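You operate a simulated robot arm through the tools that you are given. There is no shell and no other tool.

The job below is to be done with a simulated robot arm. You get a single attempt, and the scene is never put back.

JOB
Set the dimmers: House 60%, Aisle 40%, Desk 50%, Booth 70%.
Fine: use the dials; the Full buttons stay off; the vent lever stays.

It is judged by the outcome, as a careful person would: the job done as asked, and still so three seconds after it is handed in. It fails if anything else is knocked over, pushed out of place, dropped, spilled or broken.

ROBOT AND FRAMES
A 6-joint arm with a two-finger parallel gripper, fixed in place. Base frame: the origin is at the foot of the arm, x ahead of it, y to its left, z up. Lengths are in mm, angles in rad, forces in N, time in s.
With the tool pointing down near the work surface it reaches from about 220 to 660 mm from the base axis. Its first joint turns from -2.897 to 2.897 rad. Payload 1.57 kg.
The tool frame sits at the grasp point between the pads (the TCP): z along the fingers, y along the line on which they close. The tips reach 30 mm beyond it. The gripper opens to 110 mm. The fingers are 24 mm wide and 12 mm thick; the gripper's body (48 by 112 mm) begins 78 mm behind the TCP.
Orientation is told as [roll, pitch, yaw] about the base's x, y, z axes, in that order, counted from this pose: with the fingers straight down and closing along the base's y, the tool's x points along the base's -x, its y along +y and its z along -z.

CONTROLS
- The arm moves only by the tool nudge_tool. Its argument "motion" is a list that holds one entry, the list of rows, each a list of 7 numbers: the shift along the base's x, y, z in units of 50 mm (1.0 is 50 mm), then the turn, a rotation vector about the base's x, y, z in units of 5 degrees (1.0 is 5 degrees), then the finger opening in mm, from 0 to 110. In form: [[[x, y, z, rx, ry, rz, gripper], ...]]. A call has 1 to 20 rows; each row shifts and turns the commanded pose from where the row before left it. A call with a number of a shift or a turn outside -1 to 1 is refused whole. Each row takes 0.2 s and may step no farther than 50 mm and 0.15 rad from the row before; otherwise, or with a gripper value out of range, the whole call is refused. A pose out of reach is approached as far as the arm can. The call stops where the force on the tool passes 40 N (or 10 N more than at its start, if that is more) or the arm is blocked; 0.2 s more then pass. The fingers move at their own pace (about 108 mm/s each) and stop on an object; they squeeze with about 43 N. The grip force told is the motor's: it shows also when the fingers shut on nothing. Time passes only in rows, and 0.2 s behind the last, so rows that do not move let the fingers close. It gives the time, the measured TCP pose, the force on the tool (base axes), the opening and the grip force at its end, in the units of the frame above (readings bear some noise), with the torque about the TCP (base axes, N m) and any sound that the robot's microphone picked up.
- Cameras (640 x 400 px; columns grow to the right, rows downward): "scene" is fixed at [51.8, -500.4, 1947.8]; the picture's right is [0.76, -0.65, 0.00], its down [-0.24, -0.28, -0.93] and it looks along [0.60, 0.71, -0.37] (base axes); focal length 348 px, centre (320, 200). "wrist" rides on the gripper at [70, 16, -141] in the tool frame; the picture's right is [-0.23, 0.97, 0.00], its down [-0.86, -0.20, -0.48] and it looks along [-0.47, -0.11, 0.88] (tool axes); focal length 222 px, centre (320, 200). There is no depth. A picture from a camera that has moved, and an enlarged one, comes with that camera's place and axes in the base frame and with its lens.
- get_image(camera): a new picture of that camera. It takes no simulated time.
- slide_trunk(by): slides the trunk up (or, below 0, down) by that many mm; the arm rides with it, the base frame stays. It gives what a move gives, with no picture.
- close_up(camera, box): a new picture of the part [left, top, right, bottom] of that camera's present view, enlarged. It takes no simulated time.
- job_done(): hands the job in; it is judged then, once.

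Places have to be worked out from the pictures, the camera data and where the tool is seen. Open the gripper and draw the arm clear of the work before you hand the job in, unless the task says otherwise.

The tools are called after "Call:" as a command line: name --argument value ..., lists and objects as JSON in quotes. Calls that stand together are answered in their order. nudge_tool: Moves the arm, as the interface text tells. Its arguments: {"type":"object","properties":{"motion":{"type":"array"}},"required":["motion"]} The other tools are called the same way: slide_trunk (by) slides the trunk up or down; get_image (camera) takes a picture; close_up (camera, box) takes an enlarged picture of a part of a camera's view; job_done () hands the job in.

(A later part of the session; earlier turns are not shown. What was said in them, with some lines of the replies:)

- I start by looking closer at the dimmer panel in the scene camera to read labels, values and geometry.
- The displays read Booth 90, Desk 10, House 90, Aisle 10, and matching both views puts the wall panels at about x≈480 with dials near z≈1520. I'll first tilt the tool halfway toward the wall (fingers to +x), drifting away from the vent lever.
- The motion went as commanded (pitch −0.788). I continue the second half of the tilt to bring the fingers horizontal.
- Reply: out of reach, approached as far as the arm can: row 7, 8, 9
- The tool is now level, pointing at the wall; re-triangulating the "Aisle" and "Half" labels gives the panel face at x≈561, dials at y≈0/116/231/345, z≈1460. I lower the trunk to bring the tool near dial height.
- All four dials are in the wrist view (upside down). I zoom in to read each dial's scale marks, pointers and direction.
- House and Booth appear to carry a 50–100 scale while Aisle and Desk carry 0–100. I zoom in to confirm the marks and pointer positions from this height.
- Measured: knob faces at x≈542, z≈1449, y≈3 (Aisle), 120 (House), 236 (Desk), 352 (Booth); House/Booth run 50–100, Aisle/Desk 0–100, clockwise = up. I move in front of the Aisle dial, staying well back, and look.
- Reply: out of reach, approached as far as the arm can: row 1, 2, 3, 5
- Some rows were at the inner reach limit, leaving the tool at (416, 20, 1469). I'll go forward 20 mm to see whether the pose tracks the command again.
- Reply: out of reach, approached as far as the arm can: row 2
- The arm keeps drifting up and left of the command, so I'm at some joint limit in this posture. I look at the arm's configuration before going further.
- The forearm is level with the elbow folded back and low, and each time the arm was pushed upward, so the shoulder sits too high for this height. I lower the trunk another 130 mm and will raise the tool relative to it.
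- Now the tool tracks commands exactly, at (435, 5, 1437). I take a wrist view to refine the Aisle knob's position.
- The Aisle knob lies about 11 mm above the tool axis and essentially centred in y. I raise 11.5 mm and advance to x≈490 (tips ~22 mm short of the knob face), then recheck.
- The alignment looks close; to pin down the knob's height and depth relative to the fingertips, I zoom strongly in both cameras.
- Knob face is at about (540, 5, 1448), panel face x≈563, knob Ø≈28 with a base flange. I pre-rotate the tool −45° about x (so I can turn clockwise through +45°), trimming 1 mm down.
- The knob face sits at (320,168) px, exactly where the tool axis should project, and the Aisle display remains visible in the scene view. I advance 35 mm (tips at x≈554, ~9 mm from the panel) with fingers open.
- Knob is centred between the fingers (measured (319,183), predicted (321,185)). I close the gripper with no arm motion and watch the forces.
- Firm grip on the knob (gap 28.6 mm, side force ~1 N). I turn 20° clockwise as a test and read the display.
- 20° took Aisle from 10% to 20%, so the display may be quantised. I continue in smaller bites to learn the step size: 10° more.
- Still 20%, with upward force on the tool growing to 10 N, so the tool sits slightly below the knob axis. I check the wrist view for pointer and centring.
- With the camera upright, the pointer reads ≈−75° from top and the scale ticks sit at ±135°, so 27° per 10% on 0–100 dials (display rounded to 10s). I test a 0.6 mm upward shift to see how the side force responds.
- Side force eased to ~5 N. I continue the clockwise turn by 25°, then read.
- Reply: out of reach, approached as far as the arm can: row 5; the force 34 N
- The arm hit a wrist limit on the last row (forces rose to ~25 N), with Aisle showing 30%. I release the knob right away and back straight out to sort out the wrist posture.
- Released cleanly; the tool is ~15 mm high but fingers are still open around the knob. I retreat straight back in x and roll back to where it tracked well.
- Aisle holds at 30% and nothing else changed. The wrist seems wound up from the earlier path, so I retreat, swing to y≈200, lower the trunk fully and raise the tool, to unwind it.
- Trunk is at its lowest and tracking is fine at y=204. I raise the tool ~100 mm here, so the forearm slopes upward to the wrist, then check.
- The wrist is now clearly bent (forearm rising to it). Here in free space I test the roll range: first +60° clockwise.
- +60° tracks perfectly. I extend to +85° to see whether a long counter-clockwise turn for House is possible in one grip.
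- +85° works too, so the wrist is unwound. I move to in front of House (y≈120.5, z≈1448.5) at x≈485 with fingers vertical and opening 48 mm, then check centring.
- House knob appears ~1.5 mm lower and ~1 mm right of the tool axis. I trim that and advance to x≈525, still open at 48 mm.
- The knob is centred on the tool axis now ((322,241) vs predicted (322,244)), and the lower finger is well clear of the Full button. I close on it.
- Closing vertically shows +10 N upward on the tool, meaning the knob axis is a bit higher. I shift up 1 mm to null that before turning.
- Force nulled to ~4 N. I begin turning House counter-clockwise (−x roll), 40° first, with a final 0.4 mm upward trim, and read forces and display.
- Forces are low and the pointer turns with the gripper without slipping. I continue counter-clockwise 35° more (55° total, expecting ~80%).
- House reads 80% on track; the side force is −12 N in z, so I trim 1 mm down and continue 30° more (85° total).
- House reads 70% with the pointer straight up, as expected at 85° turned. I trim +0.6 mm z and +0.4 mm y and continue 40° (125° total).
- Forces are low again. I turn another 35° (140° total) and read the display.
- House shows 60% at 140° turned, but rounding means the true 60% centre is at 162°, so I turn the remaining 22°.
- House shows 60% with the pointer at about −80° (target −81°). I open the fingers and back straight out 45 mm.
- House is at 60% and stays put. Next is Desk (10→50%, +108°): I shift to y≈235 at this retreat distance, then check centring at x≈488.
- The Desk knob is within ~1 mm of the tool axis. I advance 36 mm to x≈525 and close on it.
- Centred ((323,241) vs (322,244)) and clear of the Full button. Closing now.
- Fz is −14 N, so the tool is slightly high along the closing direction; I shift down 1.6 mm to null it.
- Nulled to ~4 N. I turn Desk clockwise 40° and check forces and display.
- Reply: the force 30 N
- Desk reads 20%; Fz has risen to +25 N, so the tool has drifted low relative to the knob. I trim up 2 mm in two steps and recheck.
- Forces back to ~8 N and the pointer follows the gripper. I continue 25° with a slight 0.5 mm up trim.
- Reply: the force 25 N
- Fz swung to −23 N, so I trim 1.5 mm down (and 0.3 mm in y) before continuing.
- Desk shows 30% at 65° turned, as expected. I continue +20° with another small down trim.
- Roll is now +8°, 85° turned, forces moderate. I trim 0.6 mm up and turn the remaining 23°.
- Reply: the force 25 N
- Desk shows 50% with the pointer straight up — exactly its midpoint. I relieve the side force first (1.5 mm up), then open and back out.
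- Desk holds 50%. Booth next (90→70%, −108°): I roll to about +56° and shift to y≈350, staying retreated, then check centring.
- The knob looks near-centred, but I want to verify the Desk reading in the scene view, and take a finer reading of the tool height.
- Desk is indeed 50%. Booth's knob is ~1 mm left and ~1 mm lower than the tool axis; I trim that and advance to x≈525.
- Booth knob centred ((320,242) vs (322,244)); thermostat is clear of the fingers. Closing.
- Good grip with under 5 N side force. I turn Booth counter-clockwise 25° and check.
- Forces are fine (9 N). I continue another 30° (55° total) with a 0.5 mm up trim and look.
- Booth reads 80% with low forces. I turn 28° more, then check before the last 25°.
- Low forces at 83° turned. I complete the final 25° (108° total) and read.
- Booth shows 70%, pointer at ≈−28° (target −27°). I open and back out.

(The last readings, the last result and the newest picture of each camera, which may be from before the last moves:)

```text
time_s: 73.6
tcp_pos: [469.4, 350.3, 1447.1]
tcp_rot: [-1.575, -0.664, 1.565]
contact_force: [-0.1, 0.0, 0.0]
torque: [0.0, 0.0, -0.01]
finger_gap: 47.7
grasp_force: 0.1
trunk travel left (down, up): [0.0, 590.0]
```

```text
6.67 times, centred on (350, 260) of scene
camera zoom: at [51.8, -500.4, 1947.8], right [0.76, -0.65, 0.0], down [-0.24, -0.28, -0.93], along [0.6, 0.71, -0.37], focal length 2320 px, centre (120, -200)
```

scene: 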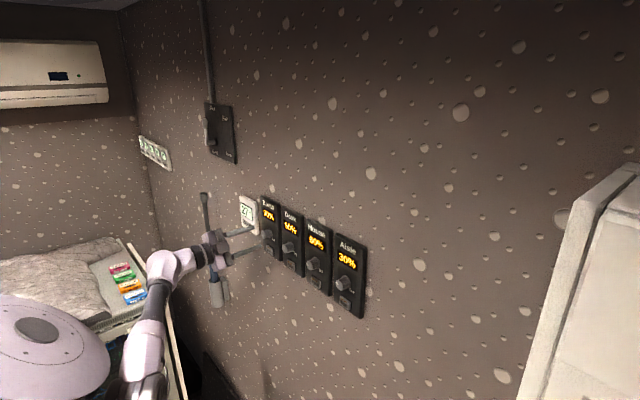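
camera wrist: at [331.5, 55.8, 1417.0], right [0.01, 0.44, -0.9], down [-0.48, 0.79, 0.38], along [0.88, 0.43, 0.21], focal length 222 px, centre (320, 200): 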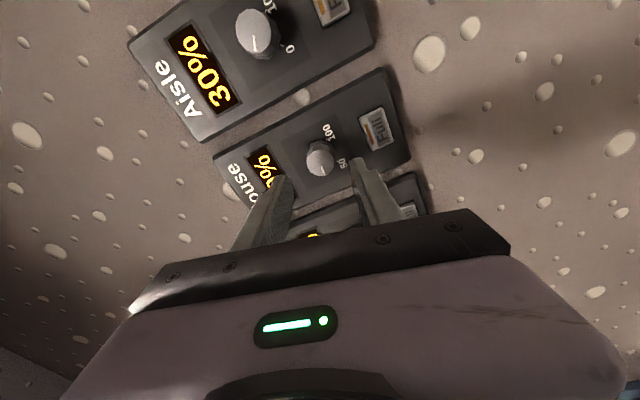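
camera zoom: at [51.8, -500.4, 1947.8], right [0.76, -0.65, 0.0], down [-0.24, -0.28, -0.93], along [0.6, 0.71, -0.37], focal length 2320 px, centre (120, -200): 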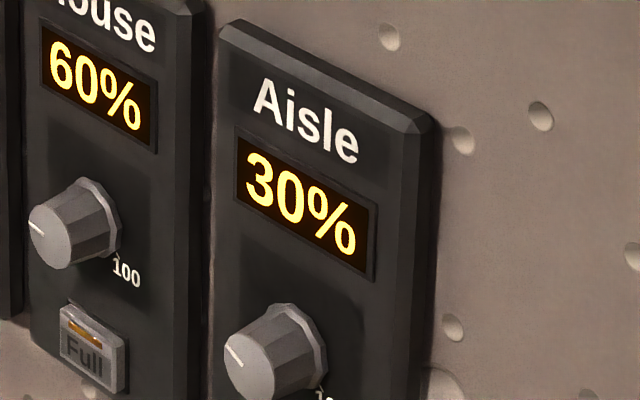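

Booth 70, Desk 50, House 60 all hold; only Aisle remains (30→40%). I travel along the wall at this safe distance to y≈5.5 with roll about −42°.

Call:
nudge_tool --motion '[[[0, -0.4, 0, 0, 0, 0, 48], [0, -0.7, 0, 0, 0, 0, 48], [0, -0.8, 0, 1, 0, 0, 48], [0, -0.8, 0, 1, 0, 0, 48], [0, -0.8, 0, 0, 0, 0, 48], [0, -0.8, 0, 0, 0, 0, 48], [0, -0.8, 0, 0, 0, 0, 48], [0, -0.8, 0, 0, 0, 0, 48], [0, -0.6, 0, 0, 0, 0, 48], [0, -0.4, 0, 0, 0, 0, 48], [0.37, 0, 0.01, 0, 0, 0, 48], [0, 0, 0, 0, 0, 0, 48]]]'

Call:
close_up --camera "wrist" --box '[240, 100, 400, 240]'

Call:
get_image --camera "scene"

```text
time_s: 76.2
tcp_pos: [489.7, 4.3, 1447.0]
tcp_rot: [-1.569, -0.837, 1.561]
contact_force: [1.0, 0.6, 0.0]
torque: [0.03, 0.0, 0.01]
finger_gap: 48.2
grasp_force: 0.0
trunk travel left (down, up): [0.0, 590.0]
```

```text
2.86 times, centred on (320, 170) of wrist
camera zoom: at [346.9, -29.1, 1386.3], right [0.01, 0.88, -0.48], down [-0.47, 0.43, 0.77], along [0.88, 0.22, 0.42], focal length 635 px, centre (320, 286)
```

zoom: 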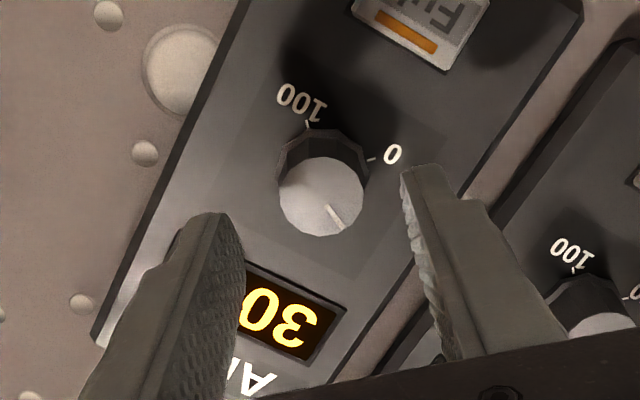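

```text
taken
```

scene: 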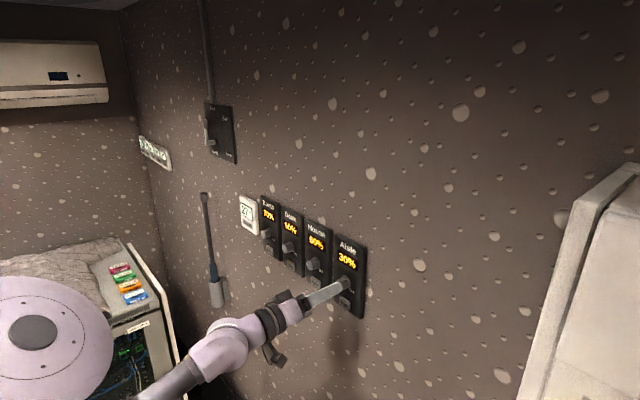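

Aisle knob is exactly on axis; its pointer reads about −60°, and 40% is at −27°, so roughly +33° more. I advance to x≈525.

Call:
nudge_tool --motion '[[[0.1, 0, 0, 0, 0, 0, 48], [0.2, 0, 0, 0, 0, 0, 48], [0.2, 0, 0, 0, 0, 0, 48], [0.2, 0, 0, 0, 0, 0, 48], [0, 0, 0, 0, 0, 0, 48]]]'

Call:
close_up --camera "wrist" --box '[280, 150, 360, 220]'

```text
time_s: 77.4
tcp_pos: [524.4, 4.4, 1449.2]
tcp_rot: [-1.57, -0.837, 1.563]
contact_force: [0.1, -0.4, -0.8]
torque: [0.0, 0.02, 0.0]
finger_gap: 47.9
grasp_force: 0.0
trunk travel left (down, up): [0.0, 590.0]
```

```text
5.71 times, centred on (320, 185) of wrist
camera zoom: at [381.9, -29.4, 1386.4], right [0.01, 0.88, -0.48], down [-0.48, 0.43, 0.77], along [0.88, 0.22, 0.42], focal length 1269 px, centre (320, 286)
```

zoom: 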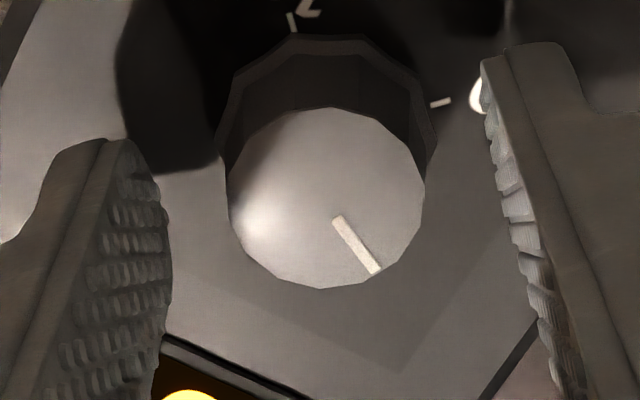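

Finer measurement: Aisle pointer at −60.7° (≈27.5%), ticks confirm ±135° ends. I close on the knob and re-measure.

Call:
nudge_tool --motion '[[[0, 0, 0, 0, 0, 0, 35], [0, 0, 0, 0, 0, 0, 15], [0, 0, 0, 0, 0, 0, 10], [0, 0, 0, 0, 0, 0, 10]]]'

Call:
close_up --camera "wrist" --box '[280, 150, 360, 220]'

```text
time_s: 78.4
tcp_pos: [524.5, 6.0, 1448.3]
tcp_rot: [-1.571, -0.837, 1.562]
contact_force: [-3.0, 0.9, -8.1]
torque: [-0.02, 0.25, -0.01]
finger_gap: 28.3
grasp_force: 38.4
trunk travel left (down, up): [0.0, 590.0]
```

```text
5.71 times, centred on (320, 185) of wrist
camera zoom: at [381.5, -28.8, 1386.3], right [0.01, 0.88, -0.48], down [-0.48, 0.43, 0.77], along [0.88, 0.23, 0.42], focal length 1269 px, centre (320, 286)
```

zoom: 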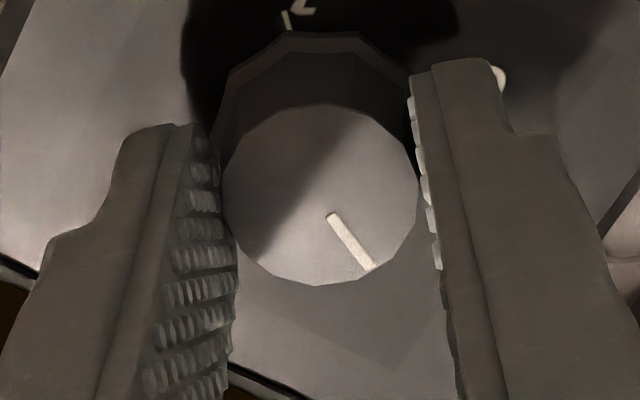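

Firm grip, pointer unchanged. I turn clockwise 33.5° with a 0.7 mm down trim and read the result.

Call:
nudge_tool --motion '[[[0, 0, -0.014, 1, 0, 0, 10], [0, 0, 0, 1, 0, 0, 10], [0, 0, 0, 1, 0, 0, 10], [0, 0, 0, 1, 0, 0, 10], [0, 0, 0, 1, 0, 0, 10], [0, 0, 0, 1, 0, 0, 10], [0, 0, 0, 0.7, 0, 0, 10], [0, 0, 0, 0, 0, 0, 10]]]'

Call:
close_up --camera "wrist" --box '[280, 150, 360, 220]'

Call:
close_up --camera "scene" --box '[310, 230, 380, 300]'

```text
time_s: 80.2
tcp_pos: [523.2, 5.8, 1448.1]
tcp_rot: [-1.558, -1.425, 1.549]
contact_force: [4.6, -0.1, 5.7]
torque: [-0.01, -0.32, 0.07]
finger_gap: 28.0
grasp_force: 38.8
trunk travel left (down, up): [0.0, 590.0]
```

```text
5.71 times, centred on (320, 185) of wrist
camera zoom: at [381.6, 11.6, 1377.8], right [0.01, 1.0, 0.08], down [-0.48, -0.07, 0.88], along [0.88, -0.04, 0.47], focal length 1269 px, centre (320, 286)
```

zoom: 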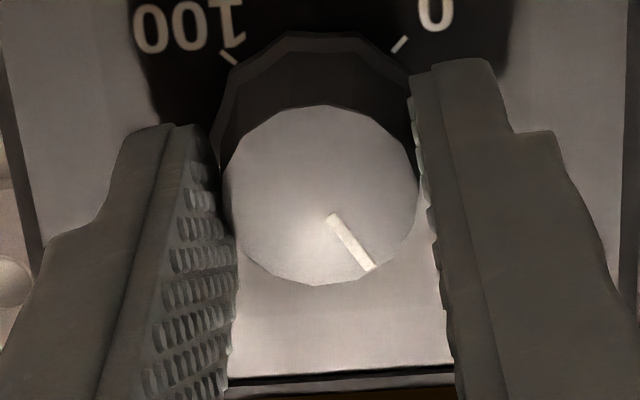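

```text
5.71 times, centred on (345, 265) of scene
camera zoom: at [51.8, -500.4, 1947.8], right [0.76, -0.65, 0.0], down [-0.24, -0.28, -0.93], along [0.6, 0.71, -0.37], focal length 1988 px, centre (177, -171)
```

zoom: 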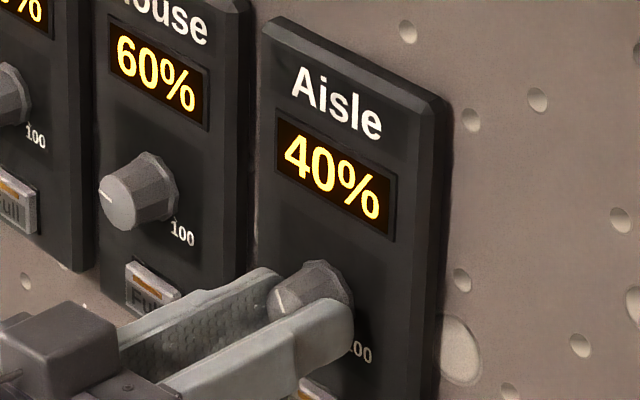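

Aisle shows 40%, pointer ≈−29° (target −27°). I add 1.5°, then release and back out.

Call:
nudge_tool --motion '[[[0, 0, 0, 0.3, 0, 0, 10], [0, 0, 0, 0, 0, 0, 10], [0, 0, 0, 0, 0, 0, 36], [0, 0, 0, 0, 0, 0, 48], [0, 0, 0, 0, 0, 0, 48], [-0.2, 0, 0, 0, 0, 0, 48], [-0.4, 0, 0, 0, 0, 0, 48], [-0.5, 0, 0, 0, 0, 0, 48], [-0.6, 0, 0, 0, 0, 0, 60], [-0.6, 0, 0, 0, 0, 0, 60], [0, 0, 0, 0, 0, 0, 60]]]'

Call:
close_up --camera "scene" --box '[240, 190, 370, 320]'

Call:
get_image --camera "wrist"

Call:
get_image --camera "scene"

```text
time_s: 82.6
tcp_pos: [409.7, 4.8, 1446.8]
tcp_rot: [-1.542, -1.45, 1.537]
contact_force: [-0.3, -0.5, -0.2]
torque: [-0.01, 0.01, 0.03]
finger_gap: 60.0
grasp_force: 0.2
trunk travel left (down, up): [0.0, 590.0]
```

```text
3.08 times, centred on (305, 255) of scene
camera zoom: at [51.8, -500.4, 1947.8], right [0.76, -0.65, 0.0], down [-0.24, -0.28, -0.93], along [0.6, 0.71, -0.37], focal length 1071 px, centre (366, 31)
```

zoom: 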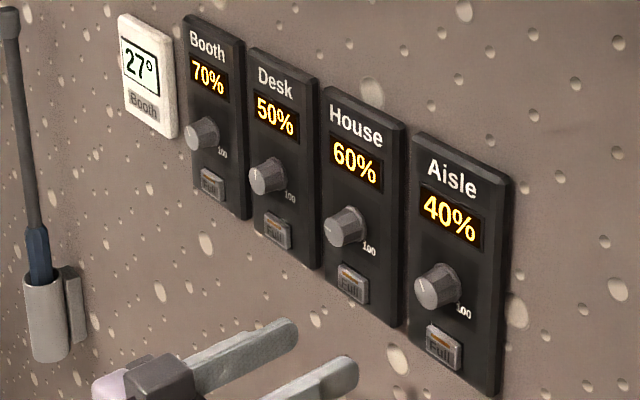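

```text
taken
camera wrist: at [265.6, 13.5, 1377.7], right [0.01, 0.99, 0.11], down [-0.48, -0.09, 0.87], along [0.88, -0.06, 0.47], focal length 222 px, centre (320, 200)
```

wrist: 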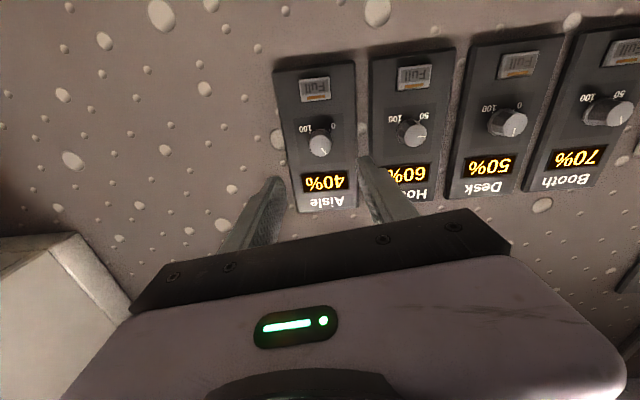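

```text
taken
```

scene: 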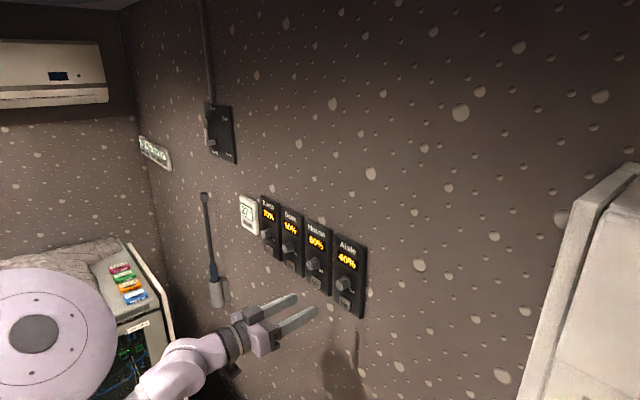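

All four displays read Booth 70, Desk 50, House 60, Aisle 40. I open the gripper fully, wait a moment, and check the vent lever and Full buttons once more.

Call:
nudge_tool --motion '[[[-0.3, 0, 0, 0, 0, 0, 110], [-0.2, 0, 0, 0, 0, 0, 110], [0, 0, 0, 0, 0, 0, 110], [0, 0, 0, 0, 0, 0, 110], [0, 0, 0, 0, 0, 0, 110]]]'

Call:
close_up --camera "scene" --box '[250, 190, 380, 320]'

Call:
close_up --camera "scene" --box '[170, 80, 270, 170]'

Call:
close_up --camera "wrist" --box '[260, 20, 640, 220]'

```text
time_s: 83.8
tcp_pos: [382.9, 6.4, 1448.6]
tcp_rot: [-1.549, -1.45, 1.545]
contact_force: [-0.3, 0.1, 1.0]
torque: [-0.01, 0.03, -0.01]
finger_gap: 109.8
grasp_force: 0.0
trunk travel left (down, up): [0.0, 590.0]
```

```text
3.08 times, centred on (315, 255) of scene
camera zoom: at [51.8, -500.4, 1947.8], right [0.76, -0.65, 0.0], down [-0.24, -0.28, -0.93], along [0.6, 0.71, -0.37], focal length 1071 px, centre (335, 31)
```

zoom: 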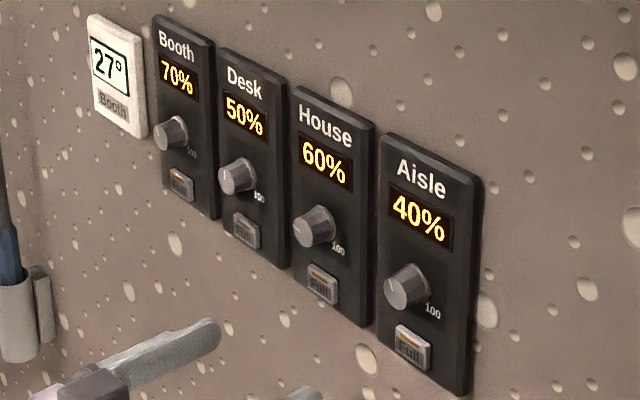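

```text
4.44 times, centred on (220, 125) of scene
camera zoom: at [51.8, -500.4, 1947.8], right [0.76, -0.65, 0.0], down [-0.24, -0.28, -0.93], along [0.6, 0.71, -0.37], focal length 1546 px, centre (764, 533)
```

zoom: 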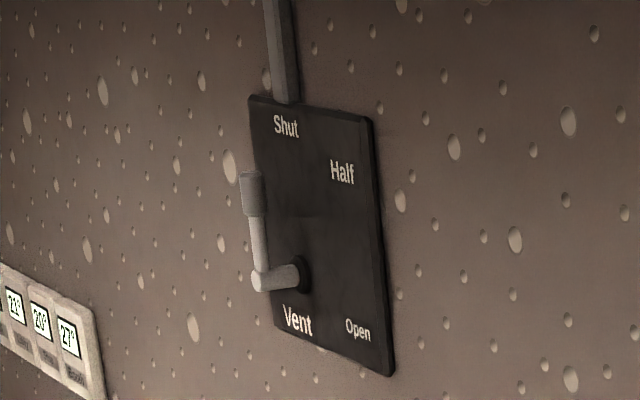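

```text
1.68 times, centred on (450, 120) of wrist
camera zoom: at [241.1, 13.6, 1378.1], right [0.01, 0.99, 0.11], down [-0.48, -0.09, 0.87], along [0.88, -0.06, 0.47], focal length 374 px, centre (101, 335)
```

zoom: 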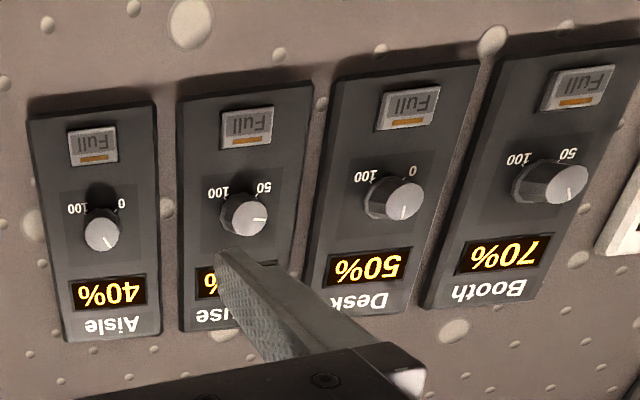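

The dimmers read House 60%, Aisle 40%, Desk 50% and Booth 70%. The Full buttons look the same as at the start, the vent lever is still at Shut, and the arm is clear with the gripper open, so I hand the job in.

Call:
job_done

```text
The job is handed in.
```

The dimmers are set as asked, using the dials only, and I've handed the job in:

| Dimmer | Before | Now |
|---|---|---|
| House | 90% | 60% |
| Aisle | 10% | 40% |
| Desk | 10% | 50% |
| Booth | 90% | 70% |

- **Accuracy:** the displays only show steps of 10%, so I also lined up each dial's pointer with its mark. By the pointers, all four are within about 1% of target.
- **Left alone:** the Full buttons were not pressed and look the same as at the start. The vent lever is still at Shut. I saw nothing else moved or knocked over.
- **One hitch:** during the first Aisle turn the arm reached a joint limit and pushed sideways on the knob with about 35 N. I let go, repositioned the arm, and finished that dial last. The knob turned normally afterwards.

The arm was clear of the panel with the gripper open before I handed in.
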